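You operate a simulated robot arm through the tools that you are given. There is no shell and no other tool. Be economical: measure what you need, move in short steps, check, and stop when the job is done.

The job below is to be done with a simulated robot arm. You get a single attempt, and the scene is never put back.

JOB
Get the iron ready on Cotton, unlocked and with the steam on.
Fine: quilted pad on the board; wait for the green lamp; the iron stays on its base.

Only the result counts: the job must be done as asked and must still hold three seconds after the hand-in. Knocking over, shifting, dropping, spilling or breaking anything else fails it.

ROBOT AND FRAMES
A 6-joint arm with a two-finger parallel gripper on a trunk, on a base that drives. Base frame: it is fixed to the floor where the robot stands at the start and does not move with it; the origin is under the middle of the robot, x ahead of it, y to its left, z up; the surface under the hand at the start is at about z = 910. Lengths are in mm, angles in degrees, forces in N, time in s.
With the tool pointing down near the work surface it reaches from about 340 to 820 mm from the robot's upright axis, wherever it stands. Its first joint turns from -166.0 to 166.0 degrees. Places, roughly: heat dial [400, -300, 1000]; iron base [600, -200, 1000]; lock lever [500, -200, 1000]; quilted pad [250, -1500, 1000]; steam button [400, -300, 1000]; top of the ironing board [400, -600, 1000]. Payload 3.91 kg.
The TCP is the grasp point between the finger pads, 30 mm short of the fingertips. In the tool frame z runs along the fingers and y along their closing line. Largest opening 110 mm; finger width 20, thickness 10; the body of the gripper, 48 by 112 mm, starts 55 mm behind the TCP.
Orientation is that of the tool frame in the base frame, as [roll, pitch, yaw] about the fixed x, y, z axes, in that order (R = Rz(yaw) Ry(pitch) Rx(roll)). With the fingers straight down and closing along the base's y, the tool's x points along the base's -x, its y along +y and its z along -z.

CONTROLS
- The arm moves only by the tool play_rows. Its argument "commands" is text: rows parted by semicolons, each of 7 numbers parted by spaces: the turn, a rotation vector about the tool's x, y, z in degrees, then the shift along the tool's x, y, z in mm, then the gripper command, from -1 (fully open) to 1 (shut), values between in proportion. In form: wx wy wz x y z claw; .... A call has 1 to 12 rows; each row is the pose to reach, as a shift and turn from the pose commanded when the call began, along the tool's axes at that moment. Rows are played at 5 a second. More than 50 mm and 8.6 degrees between two rows, or a gripper value outside its range, and nothing of the call is played. A pose out of reach is approached as far as the arm can. The call stops where the force on the tool passes 70 N (or 10 N more than at its start, if that is more) or the arm is blocked; 0.2 s more then pass. The fingers move at their own pace (about 45 mm/s each) and stop on an object; they squeeze with about 45 N. The grip force told is the motor's: it shows also when the fingers shut on nothing. Time passes only in rows, and 0.2 s behind the last, so rows that repeat a pose let the fingers close. The reply holds the time, the measured pose of the TCP, the force on the tool along the base axes, the opening and the grip force, in the units named above and with some noise, with the torque about the TCP (base axes, N m) and any sound that the robot's microphone picked up, and new pictures: "show" is both (left out), scene, wrist or none.
- Cameras (640 x 400 px; columns grow to the right, rows downward): "scene" is now at [-9.4, 97.3, 1546.6]; the picture's right is [-0.60, -0.80, 0.00], its down [-0.52, 0.39, -0.76] and it looks along [0.61, -0.45, -0.65] (base axes); focal length 262 px, centre (320, 200). "wrist" rides on the gripper at [77, 7, -114] in the tool frame; the picture's right is [-0.09, 1.00, 0.00], its down [-0.80, -0.07, -0.59] and it looks along [-0.59, -0.05, 0.80] (tool axes); focal length 270 px, centre (320, 200). There is no depth. A picture from a camera that has moved, and an enlarged one, comes with that camera's place and axes in the base frame and with its lens.
- move_column(by): slides the trunk up (or, below 0, down) by that many mm; the arm and the scene camera ride with it, the base frame stays. It gives what a move gives, with no picture.
- drive_base(legs): drives the robot by 1 to 6 legs, each [ahead, turn to the left] in mm and degrees, along the robot's own axes; the way and the turn of a leg run together, so that a leg with both is an arc; at most 1500 mm and 180 degrees a leg. The arm and the cameras ride along, it lands a little off, and it stops where it bumps. It gives what a move gives, and a new picture of the scene camera.
- aim_head(pan, tilt): turns the head with the scene camera to pan (to the left, within 155 degrees either way) and tilt (down, from -29 to 69), counted from straight ahead of the robot. It gives what a move gives, and a new picture of the scene camera.
- inspect(camera, box): a new picture of the part [left, top, right, bottom] of that camera's present view, enlarged. The clock stands still meanwhile.
- sign_off(): hands the job in; it is judged then, once.

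Go step by step. Nothing tells you exact positions but the pictures and the camera data: compare them with the known pose of the tool, close in by small moves and look again before you grip or let go. The budget is 120 turns and 260 pictures, counting those below and the enlarged ones. Unless the task says otherwise, let go and move clear before handing in, and close with one line.

The tools are called after "Call:" as a command line: name --argument value ..., lists and objects as JSON in quotes. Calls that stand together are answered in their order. play_rows: Moves the arm, as the interface text tells. Its arguments: {"type":"object","properties":{"commands":{"type":"string"},"show":{"type":"string","enum":["both","scene","wrist","none"]}},"required":["commands"]} The other tools are called the same way: move_column (by) slides the trunk up or down; drive_base (legs) drives the base; aim_head (pan, tilt) turns the head that bears the scene camera; inspect (camera, box) takes an enlarged picture of a part of a camera's view; sign_off () hands the job in.

At the start:

```text
time: 0.0
tcp_pos: [370.2, -142.6, 1248.6]
ee_rot: [-179.9, 0.0, 179.4]
wrist_force: [-0.1, 0.0, -0.1]
ft_torque: [0.01, 0.01, -0.01]
gripper_width: 110.0
grasp_force: 0.1
trunk travel left (down, up): [-500.0, 110.0]
robot x, y, heading: [2.6, 0.2, 0.0]
head pan, tilt: [-36.7, 40.7]
```

scene: 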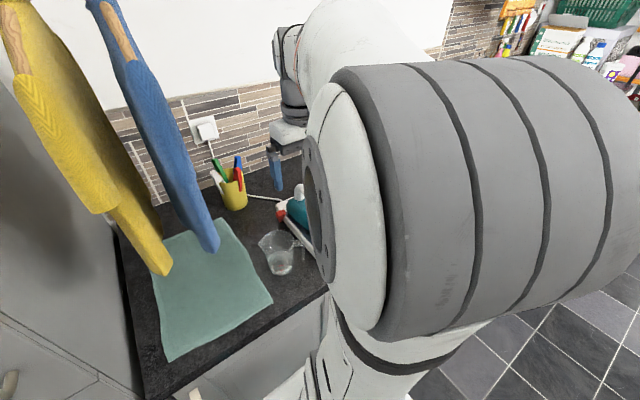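
wrist: 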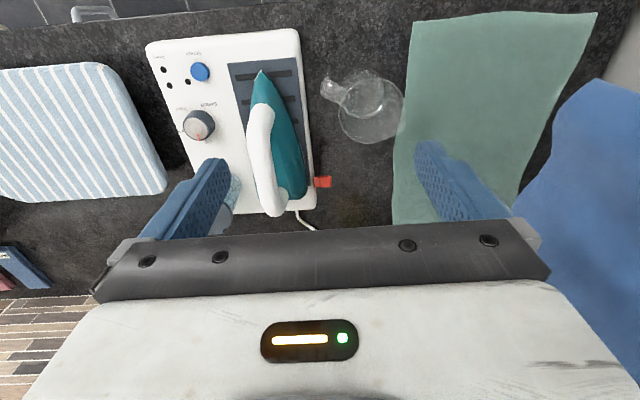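

The wrist view shows the iron on a white base with a dial, a blue button, lamps and a red tab. A striped pad lies to the side. I'll look closer first.

Call:
inspect --camera "wrist" --box '[130, 20, 350, 230]'

Call:
aim_head --pan -80 --tilt 35

```text
1.90 times, centred on (240, 125) of wrist
camera zoom: at [294.6, -134.8, 1364.0], right [0.1, 0.99, 0.0], down [0.8, -0.08, 0.59], along [0.59, -0.06, -0.8], focal length 515 px, centre (472, 343)
```

zoom: 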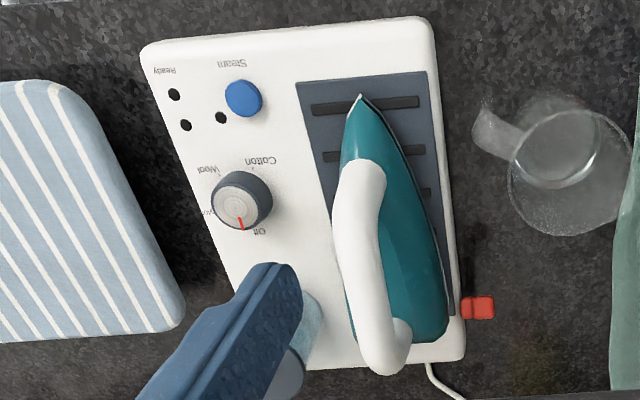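

```text
time: 1.1
tcp_pos: [370.7, -142.3, 1248.2]
ee_rot: [-180.0, 0.0, 179.3]
wrist_force: [0.2, 0.0, 0.3]
ft_torque: [0.01, 0.0, 0.0]
gripper_width: 109.9
grasp_force: 0.1
trunk travel left (down, up): [-500.0, 110.0]
robot x, y, heading: [1.3, 0.9, 0.2]
head pan, tilt: [-80.0, 35.0]
camera scene: at [-61.8, 61.1, 1555.1], right [-0.98, -0.18, 0.0], down [-0.1, 0.56, -0.82], along [0.14, -0.81, -0.57], focal length 262 px, centre (320, 200)
```

scene: 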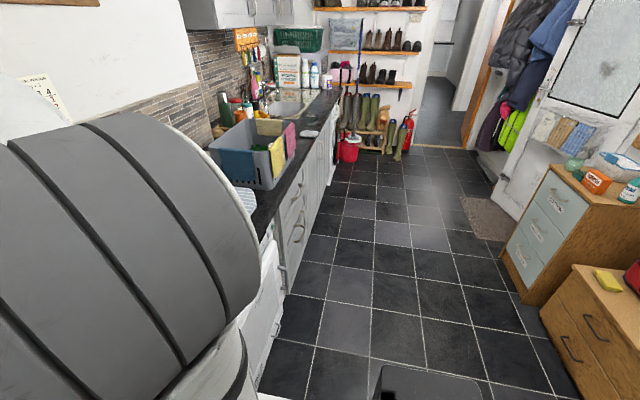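

The iron base is close in front of me and its dial points to Off. I'll move the hand to the right to see the whole base and board, and look toward the pad.

Call:
play_rows --commands "0 0 0 40 0 0 -1; 0 0 0 60 -40 0 -1; 0 0 0 60 -80 0 -1;0 0 0 60 -120 0 -1;0 0 0 60 -160 0 -1;0 0 0 60 -200 0 -1;0 0 0 60 -240 0 -1" --show "wrist"

Call:
inspect --camera "scene" --box '[200, 20, 360, 220]'

```text
time: 2.7
tcp_pos: [308.6, -381.9, 1249.3]
ee_rot: [180.0, 0.0, 179.4]
wrist_force: [-0.2, 0.1, -1.3]
ft_torque: [0.02, -0.04, 0.0]
gripper_width: 109.8
grasp_force: 0.0
trunk travel left (down, up): [-500.0, 110.0]
robot x, y, heading: [-1.0, 1.3, 0.2]
head pan, tilt: [-80.0, 35.0]
camera wrist: at [231.9, -374.8, 1364.1], right [0.1, 1.0, 0.0], down [0.8, -0.08, 0.59], along [0.59, -0.06, -0.8], focal length 270 px, centre (320, 200)
```

wrist: 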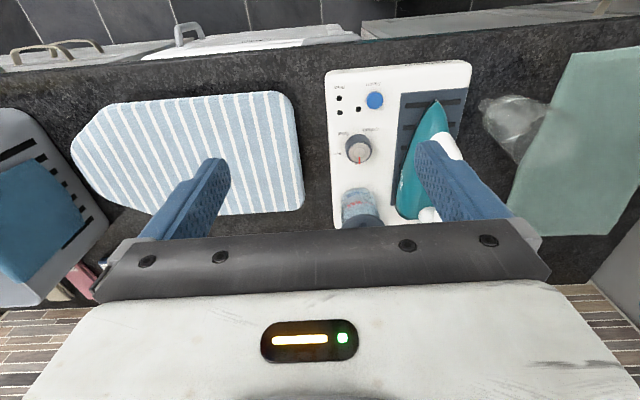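

```text
2.00 times, centred on (280, 120) of scene
camera zoom: at [-61.5, 60.2, 1555.2], right [-0.98, -0.17, 0.0], down [-0.1, 0.57, -0.82], along [0.14, -0.81, -0.57], focal length 524 px, centre (400, 360)
```

zoom: 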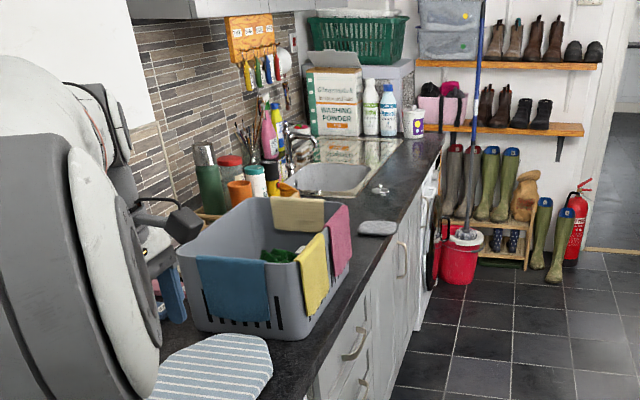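

The grey thing on the counter past the basket is probably the quilted pad. There also seems to be a water tank on the iron base, so I'll zoom in on both.

Call:
inspect --camera "wrist" --box '[310, 50, 490, 240]'

Call:
inspect --camera "scene" --box '[290, 115, 340, 150]'

Call:
aim_head --pan -20 --tilt 30

```text
2.11 times, centred on (400, 145) of wrist
camera zoom: at [231.9, -374.8, 1364.1], right [0.1, 1.0, 0.0], down [0.8, -0.08, 0.59], along [0.59, -0.06, -0.8], focal length 569 px, centre (152, 316)
```

zoom: 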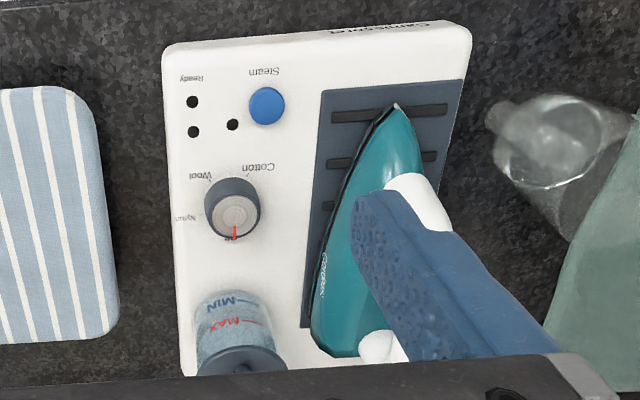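

```text
11.43 times, centred on (315, 132) of scene
camera zoom: at [-61.5, 60.2, 1555.2], right [-0.98, -0.17, 0.0], down [-0.1, 0.57, -0.82], along [0.14, -0.81, -0.57], focal length 2992 px, centre (377, 971)
```

zoom: 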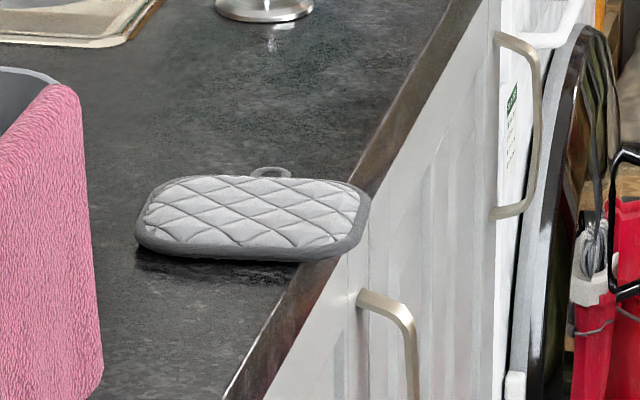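

```text
time: 4.0
tcp_pos: [308.6, -380.3, 1250.0]
ee_rot: [180.0, 0.0, 179.3]
wrist_force: [0.1, -1.5, 0.2]
ft_torque: [-0.02, 0.01, 0.01]
gripper_width: 110.1
grasp_force: 0.1
trunk travel left (down, up): [-500.0, 110.0]
robot x, y, heading: [-1.0, 1.4, 0.1]
head pan, tilt: [-20.0, 30.0]
camera scene: at [7.8, 116.8, 1562.9], right [-0.34, -0.94, 0.0], down [-0.47, 0.17, -0.87], along [0.81, -0.3, -0.5], focal length 262 px, centre (320, 200)
```

scene: 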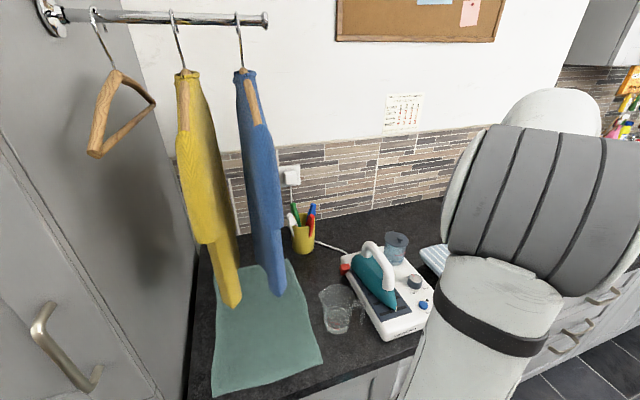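

The quilted pad is confirmed. Next I'll check the water tank, the jug and the socket.

Call:
inspect --camera "scene" --box '[310, 220, 440, 345]'

Call:
inspect --camera "scene" --box '[380, 225, 420, 270]'

Call:
inspect --camera "scene" --box '[270, 80, 430, 220]'

```text
3.20 times, centred on (375, 282) of scene
camera zoom: at [7.8, 116.8, 1562.9], right [-0.34, -0.94, 0.0], down [-0.47, 0.17, -0.87], along [0.81, -0.3, -0.5], focal length 838 px, centre (144, -64)
```

zoom: 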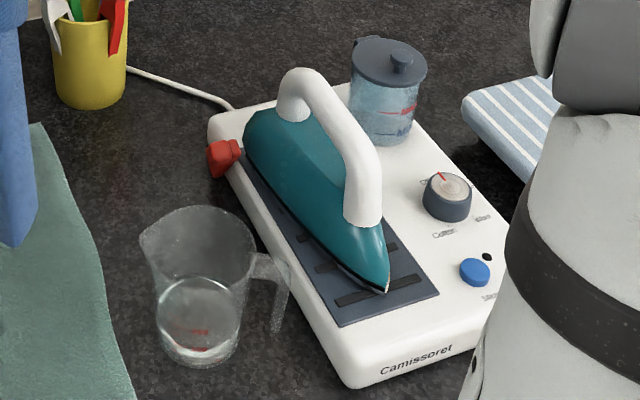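

```text
8.89 times, centred on (400, 248) of scene
camera zoom: at [7.8, 116.8, 1562.9], right [-0.34, -0.94, 0.0], down [-0.47, 0.17, -0.87], along [0.81, -0.3, -0.5], focal length 2327 px, centre (-391, -222)
```

zoom: 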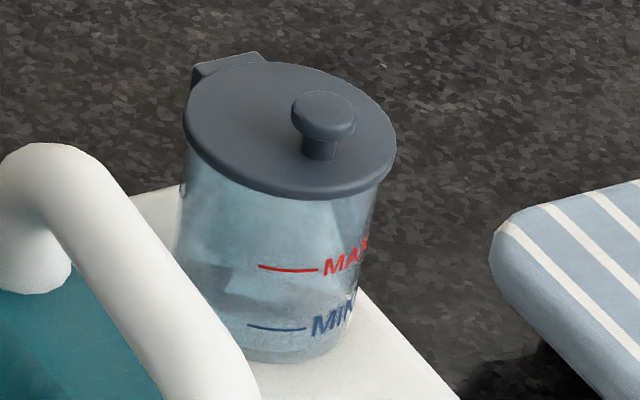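

```text
2.86 times, centred on (350, 150) of scene
camera zoom: at [7.8, 116.8, 1562.9], right [-0.34, -0.94, 0.0], down [-0.47, 0.17, -0.87], along [0.81, -0.3, -0.5], focal length 748 px, centre (234, 343)
```

zoom: 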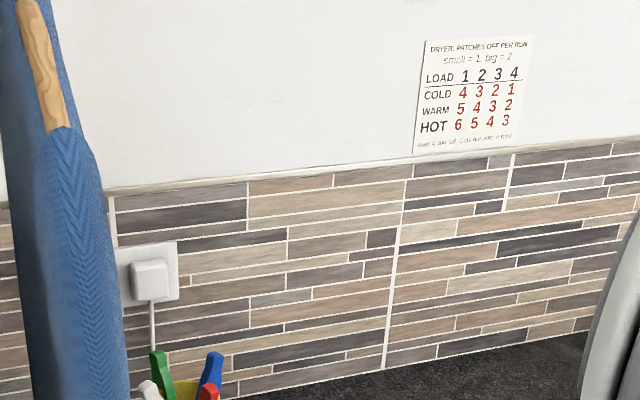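

The water level in the tank isn't clear. I'll tilt the wrist to look at the tank more from the side.

Call:
play_rows --commands "0 -7.5 0 -13 0 20 -1;0 -15 0 -26 0 40 -1;0 -22.5 0 -39 0 60 -1;0 -30 0 -52 0 80 -1;0 -37.5 0 -65 0 100 -1;0 -45 0 -77 0 130 -1" --show "wrist"

```text
time: 5.4
tcp_pos: [385.3, -386.4, 1117.1]
ee_rot: [-180.0, 45.0, 179.3]
wrist_force: [0.9, 0.1, 0.1]
ft_torque: [-0.02, 0.0, 0.01]
gripper_width: 110.1
grasp_force: 0.1
trunk travel left (down, up): [-500.0, 110.0]
robot x, y, heading: [-1.6, 3.5, 0.1]
head pan, tilt: [-20.0, 30.0]
camera wrist: at [251.6, -376.5, 1145.1], right [0.08, 1.0, 0.06], down [0.14, -0.07, 0.99], along [0.99, -0.07, -0.15], focal length 270 px, centre (320, 200)
```

wrist: 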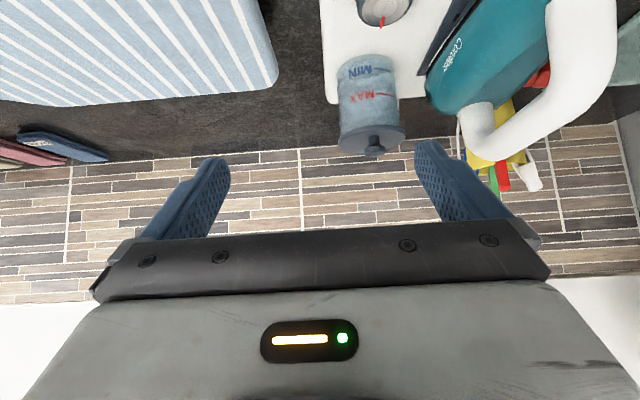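

Call:
inspect --camera "wrist" --box '[320, 0, 460, 160]'

Call:
inspect --camera "wrist" --box '[330, 45, 410, 165]'

```text
2.50 times, centred on (390, 80) of wrist
camera zoom: at [251.6, -376.5, 1145.1], right [0.08, 1.0, 0.06], down [0.14, -0.07, 0.99], along [0.99, -0.07, -0.15], focal length 676 px, centre (145, 500)
```

zoom: 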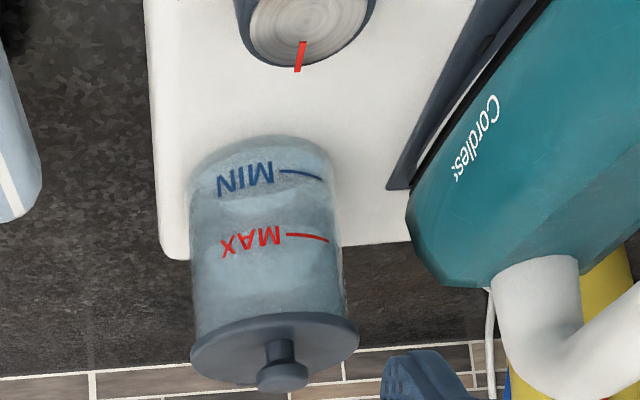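

```text
3.33 times, centred on (370, 105) of wrist
camera zoom: at [251.6, -376.5, 1145.1], right [0.08, 1.0, 0.06], down [0.14, -0.07, 0.99], along [0.99, -0.07, -0.15], focal length 901 px, centre (153, 517)
```

zoom: 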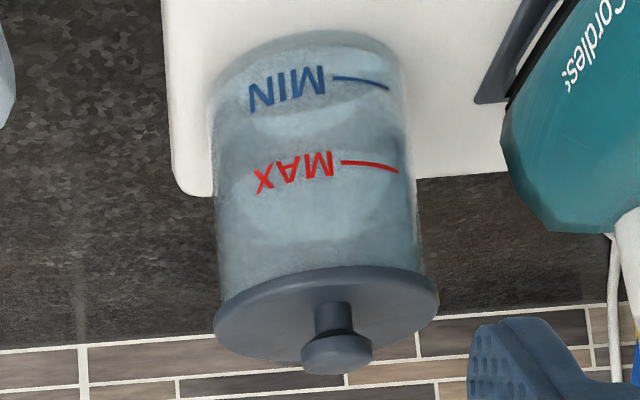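

Call:
play_rows --commands "0 -5 0 18 0 -5 -1;0 -10 0 36 0 -10 -1;0 -15 0 53 0 -15 -1" --show "none"

Call:
inspect --camera "wrist" --box '[320, 70, 440, 190]'

```text
time: 6.2
tcp_pos: [338.2, -383.4, 1092.8]
ee_rot: [-179.9, 60.1, 179.4]
wrist_force: [0.1, -0.1, 0.0]
ft_torque: [0.01, -0.01, 0.04]
gripper_width: 110.1
grasp_force: 0.1
trunk travel left (down, up): [-500.0, 110.0]
robot x, y, heading: [1.4, -0.0, -0.1]
head pan, tilt: [-20.0, 30.0]
```

```text
3.33 times, centred on (380, 130) of wrist
camera zoom: at [201.6, -374.8, 1083.9], right [0.06, 1.0, 0.08], down [-0.12, -0.07, 0.99], along [0.99, -0.06, 0.11], focal length 901 px, centre (120, 433)
```

zoom: 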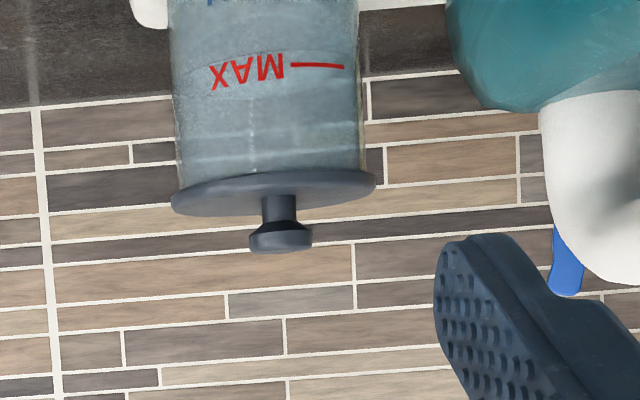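

Call:
inspect --camera "wrist" --box '[310, 10, 450, 150]'

```text
2.86 times, centred on (380, 80) of wrist
camera zoom: at [201.6, -374.8, 1083.9], right [0.06, 1.0, 0.08], down [-0.12, -0.07, 0.99], along [0.99, -0.06, 0.11], focal length 772 px, centre (149, 543)
```

zoom: 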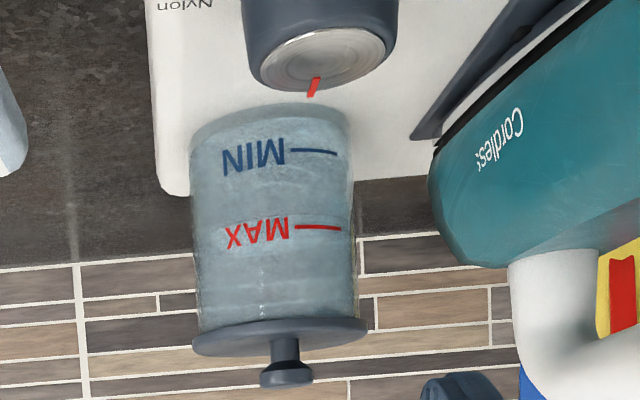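

The water looks close to MAX, so the tank is fine, and the iron is plugged in. I'll fetch the quilted pad first: raise the arm, turn right along the counter and drive towards it.

Call:
play_rows --commands "0 7.5 0 -20 12 -8 -1;0 15 0 -40 24 -16 -1;0 22.5 0 -60 36 -24 -1;0 30 0 -80 48 -32 -1;0 37.5 0 -100 60 -40 -1;0 45 0 -120 72 -48 -1;0 52.5 0 -137 84 -56 -1;0 60 0 -150 96 -63 -1" --show "none"

Call:
drive_base --legs '[[-80, 0], [0, -90]]'

Call:
aim_head --pan 30 --tilt 35

```text
time: 8.0
tcp_pos: [358.3, -287.9, 1253.8]
ee_rot: [-179.9, -0.1, 179.2]
wrist_force: [-1.1, -0.9, 0.8]
ft_torque: [0.01, -0.01, 0.03]
gripper_width: 110.3
grasp_force: 0.1
trunk travel left (down, up): [-500.0, 110.0]
robot x, y, heading: [-1.9, 1.1, 0.1]
head pan, tilt: [-20.0, 30.0]
```

```text
time: 12.9
tcp_pos: [-375.3, -352.0, 1254.9]
ee_rot: [-180.0, 0.0, 88.1]
wrist_force: [-0.3, -0.2, 0.4]
ft_torque: [0.0, 0.0, -0.01]
gripper_width: 110.0
grasp_force: 0.1
trunk travel left (down, up): [-500.0, 110.0]
robot x, y, heading: [-72.8, -0.6, -90.7]
head pan, tilt: [-20.0, 30.0]
camera scene: at [46.2, -12.8, 1563.0], right [-0.94, 0.35, 0.0], down [0.18, 0.47, -0.87], along [-0.31, -0.81, -0.5], focal length 262 px, centre (320, 200)
```

scene: 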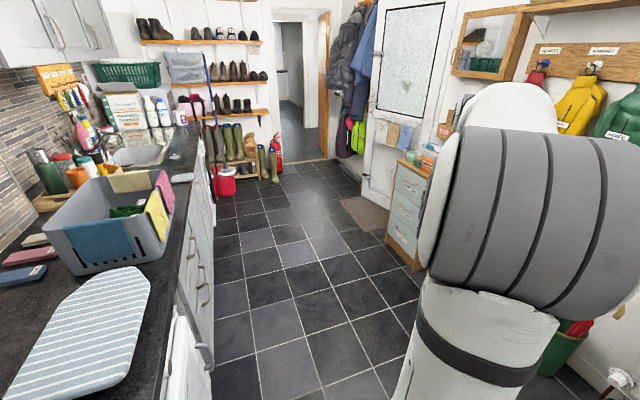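

```text
time: 14.1
tcp_pos: [-375.5, -353.2, 1255.2]
ee_rot: [179.9, -0.1, 88.1]
wrist_force: [-0.2, 0.1, 0.7]
ft_torque: [-0.03, -0.01, 0.0]
gripper_width: 110.1
grasp_force: 0.0
trunk travel left (down, up): [-500.0, 110.0]
robot x, y, heading: [-70.8, -3.0, -90.8]
head pan, tilt: [30.0, 35.0]
camera scene: at [121.9, -4.8, 1555.1], right [-0.87, -0.49, 0.0], down [-0.28, 0.5, -0.82], along [0.4, -0.71, -0.57], focal length 262 px, centre (320, 200)
```

scene: 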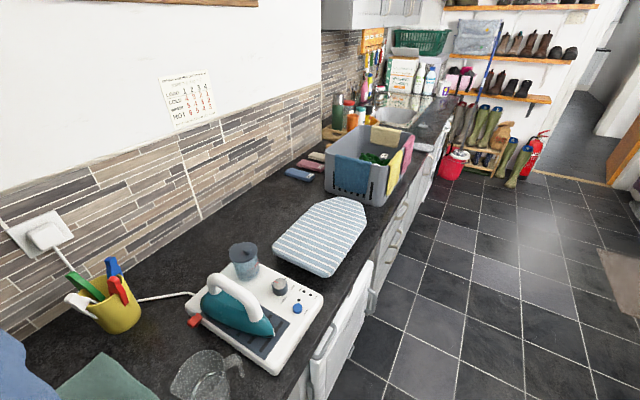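

I have a good view of everything now. I'll zoom on the lever and the tank, then drive along the counter to the pad.

Call:
inspect --camera "scene" --box '[170, 230, 330, 380]'

Call:
drive_base --legs '[[1100, 0]]'

Call:
aim_head --pan 35 --tilt 50

```text
2.67 times, centred on (250, 305) of scene
camera zoom: at [121.9, -4.8, 1555.1], right [-0.87, -0.49, 0.0], down [-0.28, 0.5, -0.82], along [0.4, -0.71, -0.57], focal length 698 px, centre (507, -80)
```

zoom: 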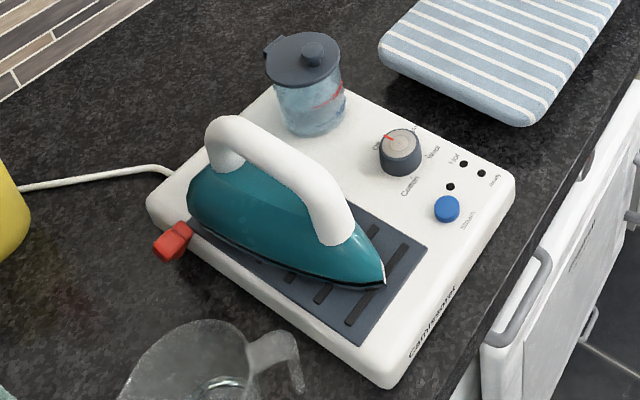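

```text
time: 19.8
tcp_pos: [-401.4, -1449.1, 1254.7]
ee_rot: [180.0, 0.0, 87.3]
wrist_force: [0.2, 0.1, -0.1]
ft_torque: [-0.01, 0.04, 0.0]
gripper_width: 109.9
grasp_force: 0.0
trunk travel left (down, up): [-500.0, 110.0]
robot x, y, heading: [-95.4, -1100.3, -91.2]
head pan, tilt: [30.0, 35.0]
camera scene: at [101.4, -1108.9, 1555.1], right [-0.88, -0.48, 0.0], down [-0.27, 0.5, -0.82], along [0.39, -0.72, -0.57], focal length 262 px, centre (320, 200)
```

scene: 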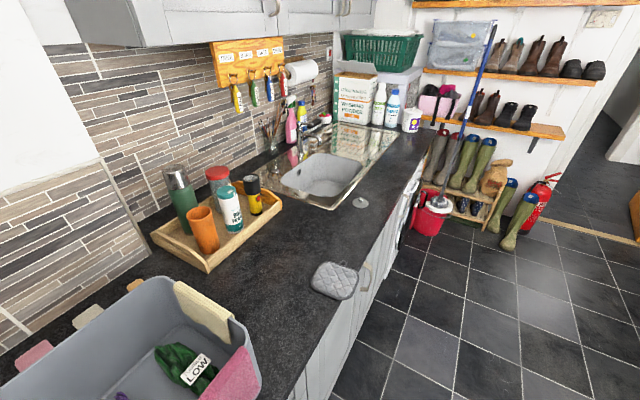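

```text
time: 20.5
tcp_pos: [-400.7, -1448.8, 1254.5]
ee_rot: [180.0, 0.0, 87.3]
wrist_force: [0.4, 0.5, 0.0]
ft_torque: [0.01, 0.0, 0.01]
gripper_width: 110.2
grasp_force: 0.0
trunk travel left (down, up): [-500.0, 110.0]
robot x, y, heading: [-93.6, -1107.4, -91.5]
head pan, tilt: [35.0, 50.0]
camera scene: at [101.9, -1095.5, 1533.4], right [-0.83, -0.55, 0.0], down [-0.42, 0.64, -0.64], along [0.36, -0.54, -0.77], focal length 262 px, centre (320, 200)
```

scene: 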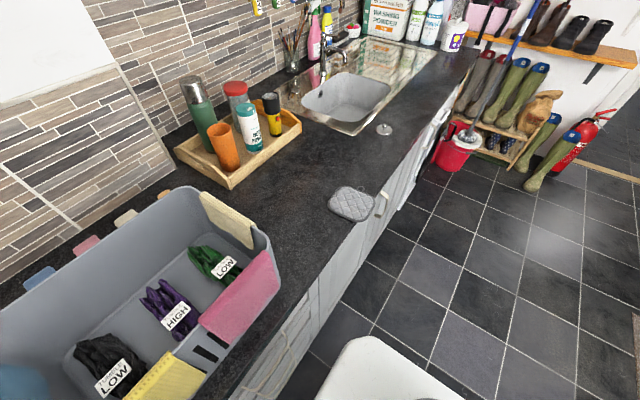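

Call:
inspect --camera "scene" --box '[310, 160, 410, 250]'

```text
4.44 times, centred on (360, 205) of scene
camera zoom: at [101.9, -1095.5, 1533.4], right [-0.83, -0.55, 0.0], down [-0.42, 0.64, -0.64], along [0.36, -0.54, -0.77], focal length 1163 px, centre (142, 178)
```

zoom: 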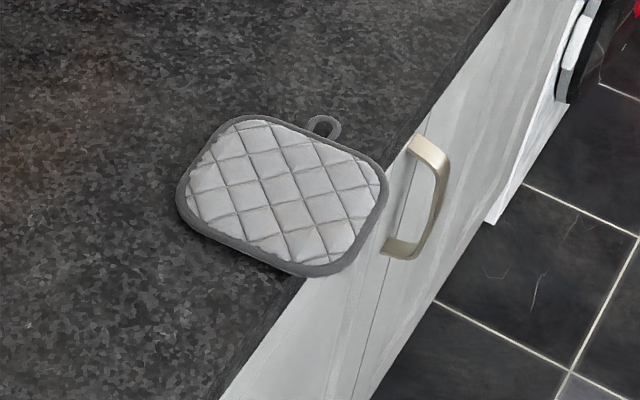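

The pad spans about x 240–370, y -1512 to -1620, and overhangs the counter edge (x≈257) by roughly 17 mm. I'll turn the tool horizontal, pointing +x, and go to a point in front of the overhang.

Call:
play_rows --commands "-7.5 0 0 -7 42 10 -0.2;-15 0 0 -14 84 20 -0.2;-22.5 0 0 -21 126 30 -0.2;-30 0 0 -28 168 40 -0.2;-37.5 0 0 -35 210 50 -0.2;-45 0 0 -42 252 70 -0.2;-52.5 0 0 -49 294 90 -0.2;-60 0 0 -56 336 110 -0.2;-67.5 0 0 -63 378 130 -0.2;-75 0 0 -70 420 150 -0.2;-82.5 0 0 -76 440 180 -0.2;-90 0 0 -82 460 205 -0.2"

```text
time: 23.1
tcp_pos: [58.0, -1555.6, 1048.9]
ee_rot: [89.9, 0.0, 87.2]
wrist_force: [0.5, -0.8, 0.9]
ft_torque: [0.02, -0.01, 0.02]
gripper_width: 65.8
grasp_force: 0.0
trunk travel left (down, up): [-500.0, 110.0]
robot x, y, heading: [-92.9, -1099.2, -91.1]
head pan, tilt: [35.0, 50.0]
camera scene: at [102.0, -1096.5, 1533.4], right [-0.83, -0.55, 0.0], down [-0.42, 0.64, -0.64], along [0.35, -0.54, -0.77], focal length 262 px, centre (320, 200)
camera wrist: at [-53.2, -1472.8, 1056.1], right [-0.01, -0.09, 1.0], down [-0.63, -0.77, -0.07], along [0.77, -0.63, -0.05], focal length 270 px, centre (320, 200)
```

scene: 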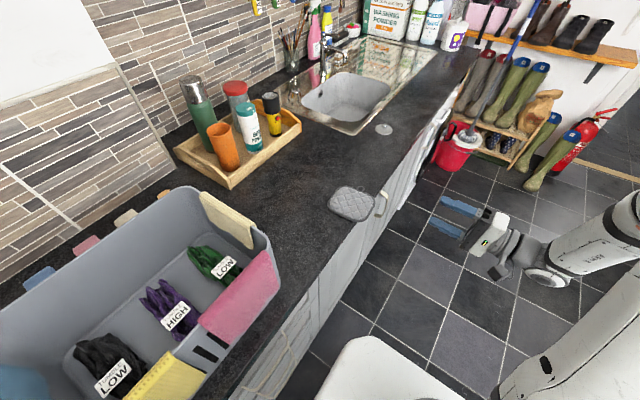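
wrist: 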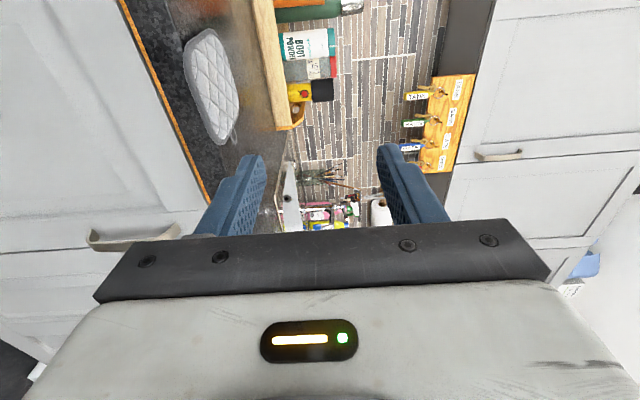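

The tool is level as intended. I'll lower it to pad height, still clear of the counter.

Call:
play_rows --commands "0 0 0 0 -45 20 -0.2;0 0 0 2 -88 50 -0.2;0 0 0 4 -130 90 -0.2;0 0 0 6 -130 115 -0.2"

Call:
inspect --camera "wrist" --box '[140, 20, 480, 240]'

Call:
inspect --camera "scene" --box '[310, 160, 430, 260]'

```text
refused: row 2 steps farther than a row can; nothing moved
```

```text
1.82 times, centred on (310, 130) of wrist
camera zoom: at [-53.2, -1472.8, 1056.1], right [-0.01, -0.09, 1.0], down [-0.63, -0.77, -0.07], along [0.77, -0.63, -0.05], focal length 491 px, centre (338, 327)
```

zoom: 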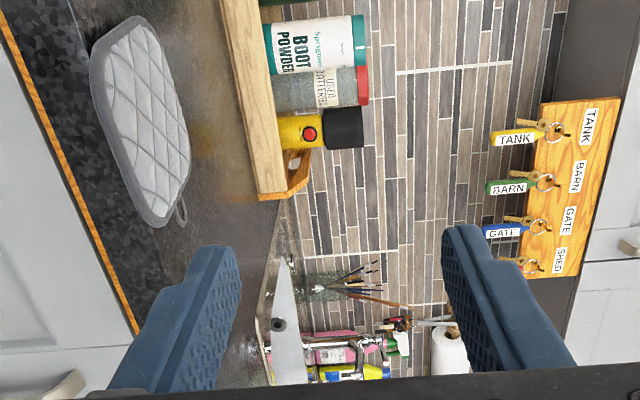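

```text
4.00 times, centred on (370, 210) of scene
camera zoom: at [102.0, -1096.5, 1533.4], right [-0.83, -0.55, 0.0], down [-0.42, 0.64, -0.64], along [0.35, -0.54, -0.77], focal length 1047 px, centre (120, 160)
```

zoom: 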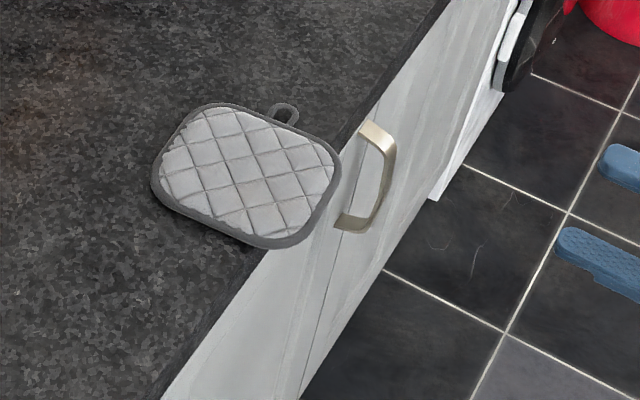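

Call:
play_rows --commands "0 0 0 0 -45 10 -0.2;0 0 0 2 -88 30 -0.2;0 0 0 4 -130 50 -0.2;0 0 0 6 -130 90 -0.2;0 0 0 6 -130 120 -0.2"

Call:
inspect --camera "wrist" --box '[140, 20, 480, 240]'

Call:
inspect --camera "scene" --box '[310, 160, 430, 260]'

```text
time: 24.3
tcp_pos: [177.5, -1553.5, 917.8]
ee_rot: [90.0, 0.0, 87.3]
wrist_force: [-0.3, 0.0, -0.3]
ft_torque: [0.01, -0.01, 0.03]
gripper_width: 65.9
grasp_force: 0.0
trunk travel left (down, up): [-500.0, 110.0]
robot x, y, heading: [-89.9, -1103.7, -91.4]
head pan, tilt: [35.0, 50.0]
camera scene: at [102.5, -1095.3, 1533.3], right [-0.83, -0.55, 0.0], down [-0.42, 0.64, -0.64], along [0.35, -0.54, -0.77], focal length 262 px, centre (320, 200)
camera wrist: at [67.4, -1471.2, 926.4], right [0.0, -0.09, 1.0], down [-0.63, -0.77, -0.07], along [0.78, -0.63, -0.05], focal length 270 px, centre (320, 200)
```

scene: 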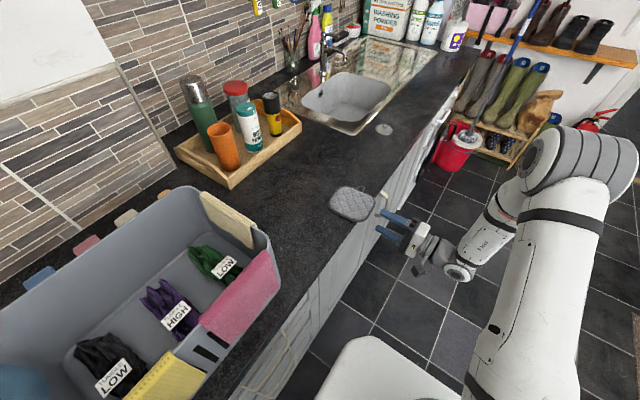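
wrist: 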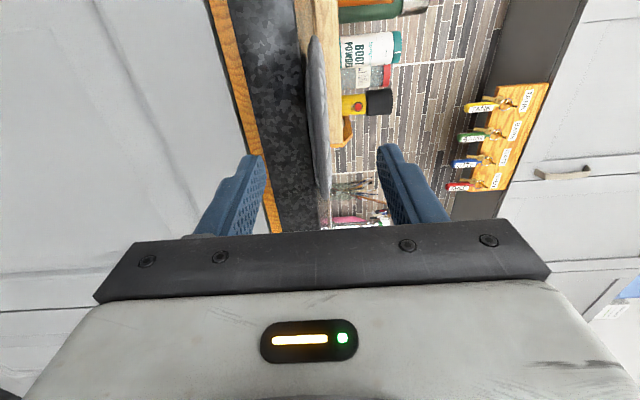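

```text
1.82 times, centred on (310, 130) of wrist
camera zoom: at [67.4, -1471.2, 926.4], right [0.0, -0.09, 1.0], down [-0.63, -0.77, -0.07], along [0.78, -0.63, -0.05], focal length 491 px, centre (338, 327)
```

zoom: 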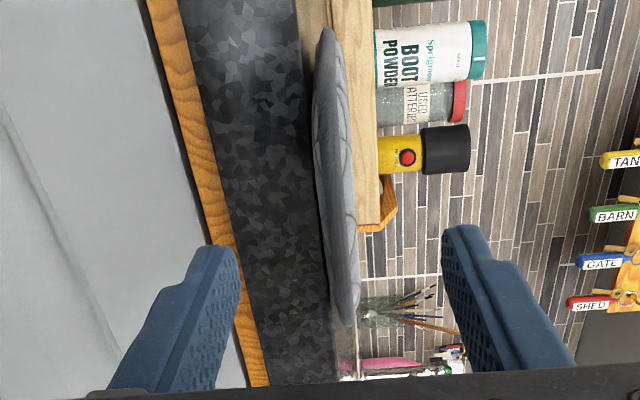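

```text
4.00 times, centred on (370, 210) of scene
camera zoom: at [102.5, -1095.3, 1533.3], right [-0.83, -0.55, 0.0], down [-0.42, 0.64, -0.64], along [0.35, -0.54, -0.77], focal length 1047 px, centre (120, 160)
```

zoom: 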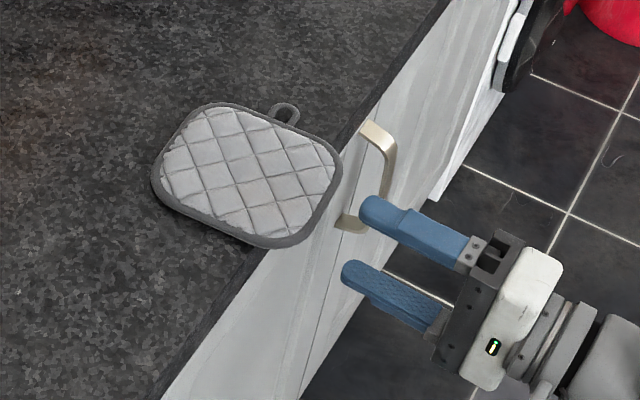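

The pad edge is centred between the fingers. I'll move forward until the tips are just short of the counter front.

Call:
play_rows --commands "0 0 0 1 0 15 -0.2;0 0 0 1 0 30 -0.2;0 0 0 2 0 37 -0.2;0 0 0 2 0 43 -0.2" --show "none"

Call:
inspect --camera "wrist" --box '[140, 20, 480, 240]'

Call:
inspect --camera "scene" --box '[310, 160, 430, 260]'

```text
time: 25.3
tcp_pos: [219.6, -1552.8, 920.4]
ee_rot: [89.9, 0.0, 87.2]
wrist_force: [0.2, -0.6, -0.3]
ft_torque: [-0.03, -0.01, 0.0]
gripper_width: 66.3
grasp_force: 0.0
trunk travel left (down, up): [-500.0, 110.0]
robot x, y, heading: [-90.4, -1105.6, -91.6]
head pan, tilt: [35.0, 50.0]
```

```text
1.82 times, centred on (310, 130) of wrist
camera zoom: at [109.8, -1471.0, 926.5], right [0.0, -0.09, 1.0], down [-0.63, -0.77, -0.07], along [0.77, -0.63, -0.05], focal length 491 px, centre (338, 327)
```

zoom: 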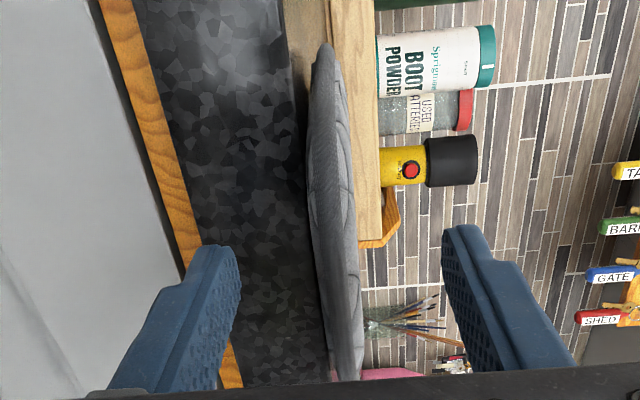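

```text
4.00 times, centred on (370, 210) of scene
camera zoom: at [101.9, -1095.6, 1533.4], right [-0.83, -0.55, 0.0], down [-0.42, 0.64, -0.64], along [0.35, -0.54, -0.77], focal length 1047 px, centre (120, 160)
```

zoom: 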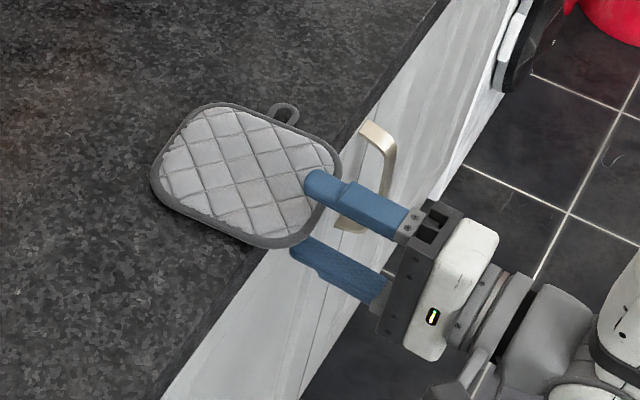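

Call:
play_rows --commands "0 0 0 0 0 3 -0.2;0 0 0 0 0 6 -0.2" --show "none"

Call:
inspect --camera "scene" --box '[340, 185, 400, 235]'

```text
time: 25.9
tcp_pos: [225.1, -1553.8, 919.6]
ee_rot: [89.9, -0.1, 87.3]
wrist_force: [0.2, 0.4, 0.4]
ft_torque: [0.03, -0.01, -0.03]
gripper_width: 65.9
grasp_force: 0.0
trunk travel left (down, up): [-500.0, 110.0]
robot x, y, heading: [-94.5, -1102.5, -91.6]
head pan, tilt: [35.0, 50.0]
```

```text
8.00 times, centred on (370, 210) of scene
camera zoom: at [102.0, -1095.6, 1533.4], right [-0.83, -0.55, 0.0], down [-0.42, 0.64, -0.64], along [0.35, -0.54, -0.77], focal length 2094 px, centre (-80, 120)
```

zoom: 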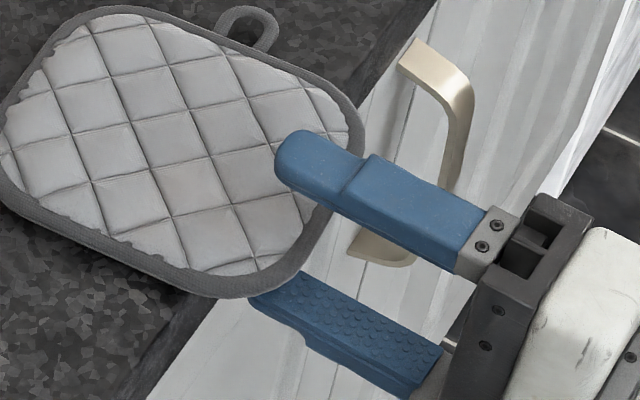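

Call:
play_rows --commands "0 0 0 0 0 2 -0.2;0 0 0 0 0 5 -0.2" --show "none"

Call:
play_rows --commands "0 0 0 0 0 0 0.2;0 0 0 0 0 0 0.4;0 0 0 0 0 0 0.5;0 0 0 0 0 0 0.6;0 0 0 0 0 0 0.7;0 0 0 0 0 0 0.8;0 0 0 0 0 0 0.9;0 0 0 0 0 0 1;0 0 0 0 0 0 1"

Call:
inspect --camera "scene" --box '[340, 185, 400, 235]'

```text
time: 26.5
tcp_pos: [229.5, -1553.2, 918.9]
ee_rot: [90.0, -0.1, 87.4]
wrist_force: [-1.2, -0.6, 0.0]
ft_torque: [-0.01, -0.01, -0.01]
gripper_width: 65.8
grasp_force: 0.0
trunk travel left (down, up): [-500.0, 110.0]
robot x, y, heading: [-93.2, -1101.3, -91.7]
head pan, tilt: [35.0, 50.0]
```

```text
time: 28.5
tcp_pos: [229.3, -1552.8, 919.6]
ee_rot: [90.1, 0.1, 87.2]
wrist_force: [-0.1, -1.1, 1.7]
ft_torque: [-0.07, -0.19, -0.05]
gripper_width: 12.5
grasp_force: 44.9
trunk travel left (down, up): [-500.0, 110.0]
robot x, y, heading: [-90.8, -1101.5, -91.8]
head pan, tilt: [35.0, 50.0]
camera scene: at [101.9, -1095.6, 1533.4], right [-0.83, -0.55, 0.0], down [-0.42, 0.64, -0.64], along [0.35, -0.54, -0.77], focal length 262 px, centre (320, 200)
camera wrist: at [119.5, -1471.5, 927.2], right [0.0, -0.09, 1.0], down [-0.63, -0.77, -0.07], along [0.78, -0.63, -0.05], focal length 270 px, centre (320, 200)
```

scene: 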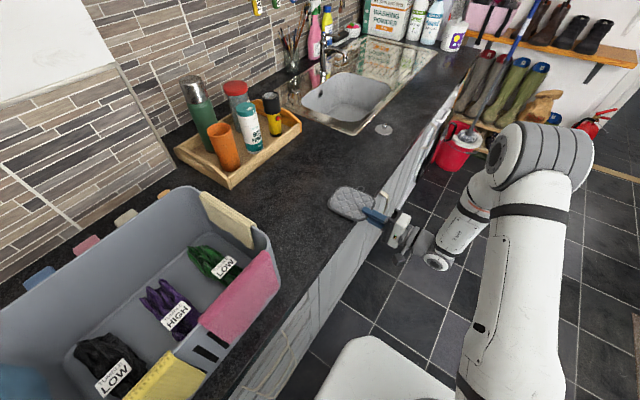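
wrist: 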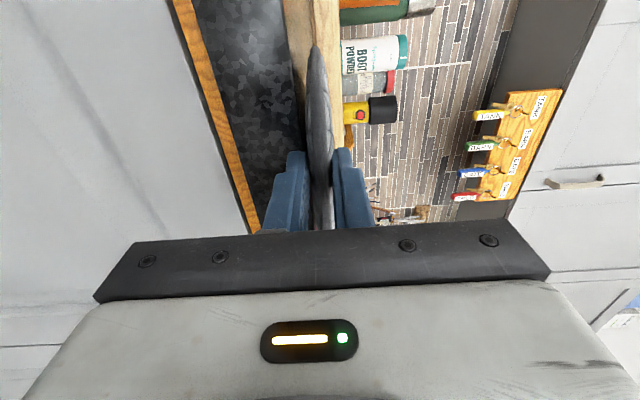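

```text
8.00 times, centred on (370, 210) of scene
camera zoom: at [101.9, -1095.6, 1533.4], right [-0.83, -0.55, 0.0], down [-0.42, 0.64, -0.64], along [0.35, -0.54, -0.77], focal length 2094 px, centre (-80, 120)
```

zoom: 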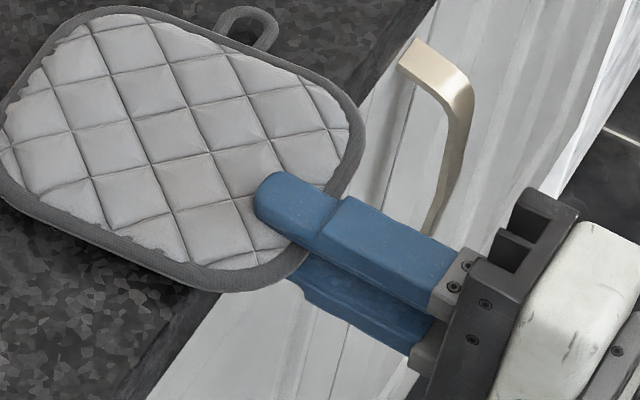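

The pad is gripped: 12.5 mm opening with full grip force. I'll lift it straight up.

Call:
play_rows --commands "0 0 0 0 8 0 1;0 0 0 0 25 0 1;0 0 0 0 55 0 1;0 0 0 0 90 0 1;0 0 0 0 130 0 1;0 0 0 0 170 0 1;0 0 0 0 210 0 1;0 0 0 0 250 0 1;0 0 0 0 250 0 1"

```text
time: 30.5
tcp_pos: [230.0, -1554.4, 1168.5]
ee_rot: [90.0, 0.0, 87.3]
wrist_force: [-0.4, -0.3, -1.3]
ft_torque: [0.0, 0.04, 0.0]
gripper_width: 12.3
grasp_force: 45.4
trunk travel left (down, up): [-500.0, 110.0]
robot x, y, heading: [-93.3, -1103.2, -91.6]
head pan, tilt: [35.0, 50.0]
camera scene: at [101.9, -1095.7, 1533.3], right [-0.83, -0.55, 0.0], down [-0.42, 0.64, -0.64], along [0.35, -0.54, -0.77], focal length 262 px, centre (320, 200)
camera wrist: at [119.4, -1472.6, 1176.4], right [0.0, -0.09, 1.0], down [-0.63, -0.77, -0.07], along [0.78, -0.63, -0.05], focal length 270 px, centre (320, 200)
```

scene: 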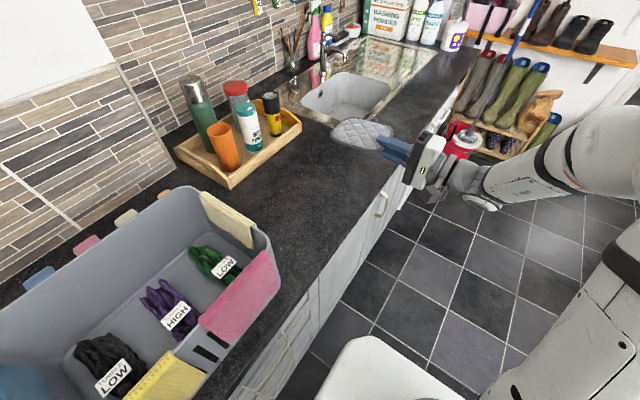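
wrist: 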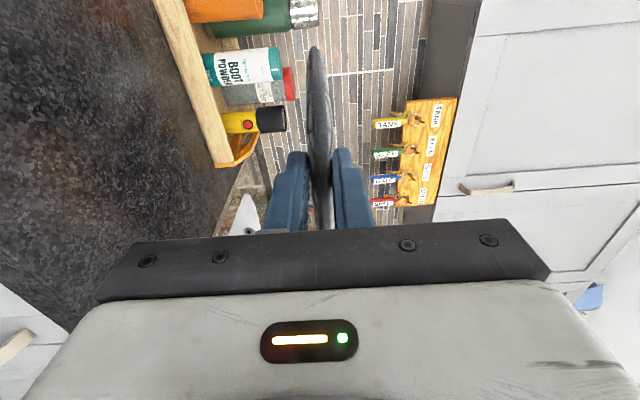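

The pad is held level. I'll pull it back over the aisle and reverse to the board.

Call:
play_rows --commands "0 0 0 0 0 -35 1;0 0 0 0 0 -70 1;0 0 0 0 0 -105 1;0 0 0 0 20 -130 1" --show "none"

Call:
drive_base --legs '[[0, 1.6], [-890, 0]]'

```text
time: 31.5
tcp_pos: [100.0, -1547.5, 1188.9]
ee_rot: [90.0, 0.0, 87.2]
wrist_force: [-0.8, 0.2, 0.3]
ft_torque: [0.02, 0.02, 0.0]
gripper_width: 12.6
grasp_force: 45.2
trunk travel left (down, up): [-500.0, 110.0]
robot x, y, heading: [-95.2, -1108.3, -91.6]
head pan, tilt: [35.0, 50.0]
```

```text
time: 36.6
tcp_pos: [111.0, -641.3, 1188.2]
ee_rot: [90.1, 0.0, 89.5]
wrist_force: [0.4, -0.4, -0.4]
ft_torque: [0.02, 0.01, 0.0]
gripper_width: 12.5
grasp_force: 45.0
trunk travel left (down, up): [-500.0, 110.0]
robot x, y, heading: [-100.0, -203.1, -89.1]
head pan, tilt: [35.0, 50.0]
camera scene: at [94.7, -190.1, 1533.4], right [-0.81, -0.59, 0.0], down [-0.45, 0.62, -0.64], along [0.38, -0.52, -0.77], focal length 262 px, centre (320, 200)
```

scene: 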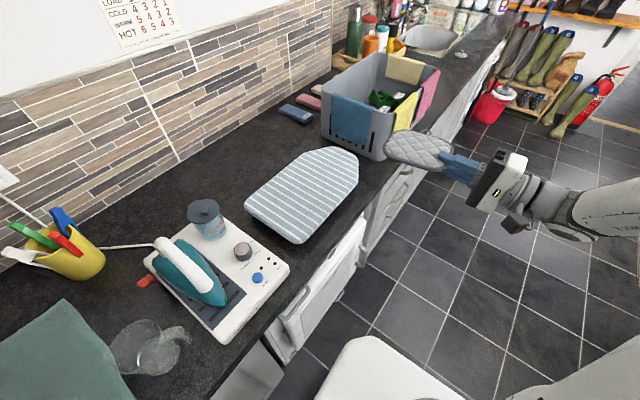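

Call:
inspect --camera "scene" --box '[230, 130, 380, 260]'

Call:
play_rows --commands "0 0 0 0 0 0 1" --show "wrist"

```text
3.08 times, centred on (305, 195) of scene
camera zoom: at [94.7, -190.1, 1533.4], right [-0.81, -0.59, 0.0], down [-0.45, 0.62, -0.64], along [0.38, -0.52, -0.77], focal length 805 px, centre (366, 215)
```

zoom: 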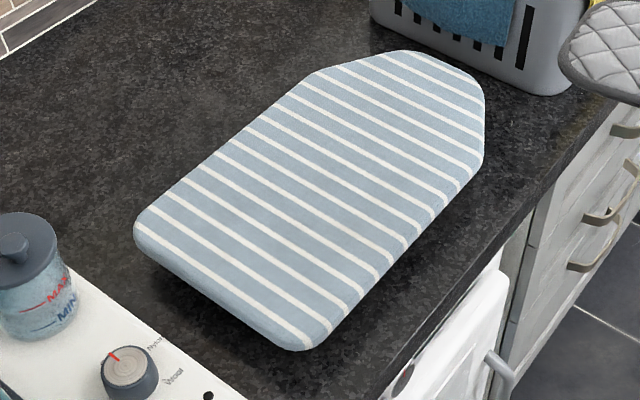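

```text
time: 37.0
tcp_pos: [110.9, -642.3, 1188.1]
ee_rot: [90.0, 0.1, 89.6]
wrist_force: [-0.4, -0.6, 0.0]
ft_torque: [0.03, 0.04, 0.04]
gripper_width: 12.3
grasp_force: 45.0
trunk travel left (down, up): [-500.0, 110.0]
robot x, y, heading: [-99.0, -204.7, -89.2]
head pan, tilt: [35.0, 50.0]
camera wrist: at [-2.6, -564.6, 1195.8], right [0.0, -0.09, 1.0], down [-0.6, -0.8, -0.07], along [0.8, -0.6, -0.05], focal length 270 px, centre (320, 200)
```

wrist: 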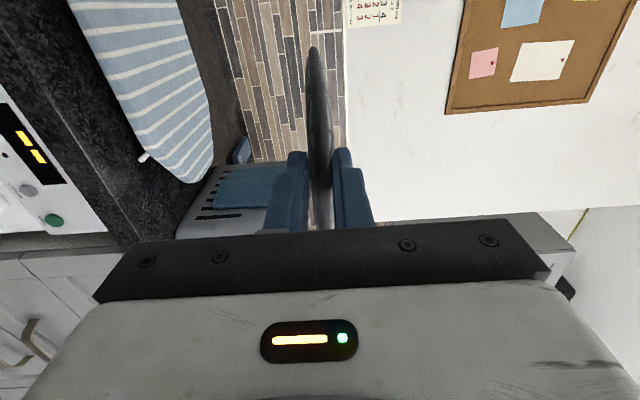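

The board's rectangle is about x 330–540, y -440 to -700, with its top around z 940–970. I'll bring the pad over its middle, tilted slightly nose-down, with some height to spare.

Call:
play_rows --commands "0 0 0 15 0 40 1;0 0 0 30 0 80 1;0 0 0 45 0 120 1;0 0 0 60 0 160 1;0 0 0 76 0 200 1;0 0 0 76 -10 247 1;5 0 0 76 -50 247 1;10 0 0 76 -90 247 1;10 0 0 76 -130 247 1"

Call:
inspect --camera "wrist" --box '[140, 0, 480, 240]'

```text
time: 39.0
tcp_pos: [358.3, -569.8, 1059.6]
ee_rot: [100.0, 0.0, 89.5]
wrist_force: [-0.4, 0.1, -0.6]
ft_torque: [0.01, -0.03, 0.03]
gripper_width: 12.5
grasp_force: 45.0
trunk travel left (down, up): [-500.0, 110.0]
robot x, y, heading: [-95.7, -208.7, -89.1]
head pan, tilt: [35.0, 50.0]
camera scene: at [95.3, -191.0, 1533.3], right [-0.81, -0.59, 0.0], down [-0.45, 0.62, -0.64], along [0.38, -0.52, -0.77], focal length 262 px, centre (320, 200)
camera wrist: at [247.9, -492.1, 1086.6], right [0.17, -0.09, 0.98], down [-0.6, -0.8, 0.03], along [0.78, -0.6, -0.19], focal length 270 px, centre (320, 200)
```

scene: 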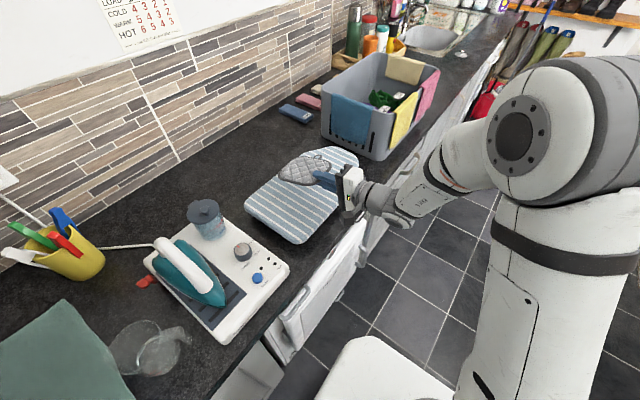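
wrist: 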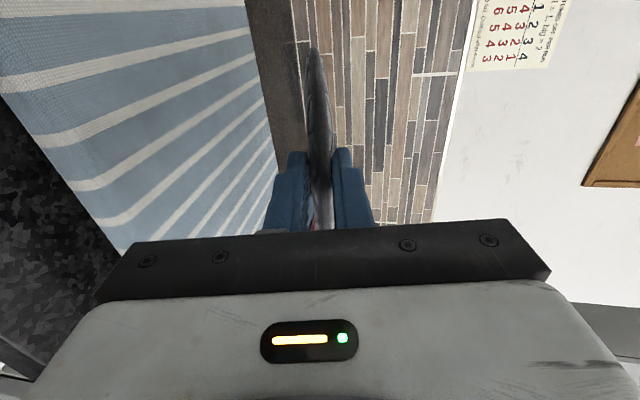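

```text
1.67 times, centred on (310, 120) of wrist
camera zoom: at [247.9, -492.1, 1086.6], right [0.17, -0.09, 0.98], down [-0.6, -0.8, 0.03], along [0.78, -0.6, -0.19], focal length 450 px, centre (337, 333)
```

zoom: 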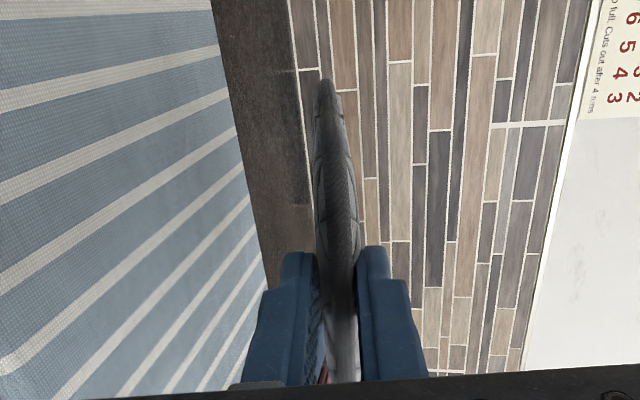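

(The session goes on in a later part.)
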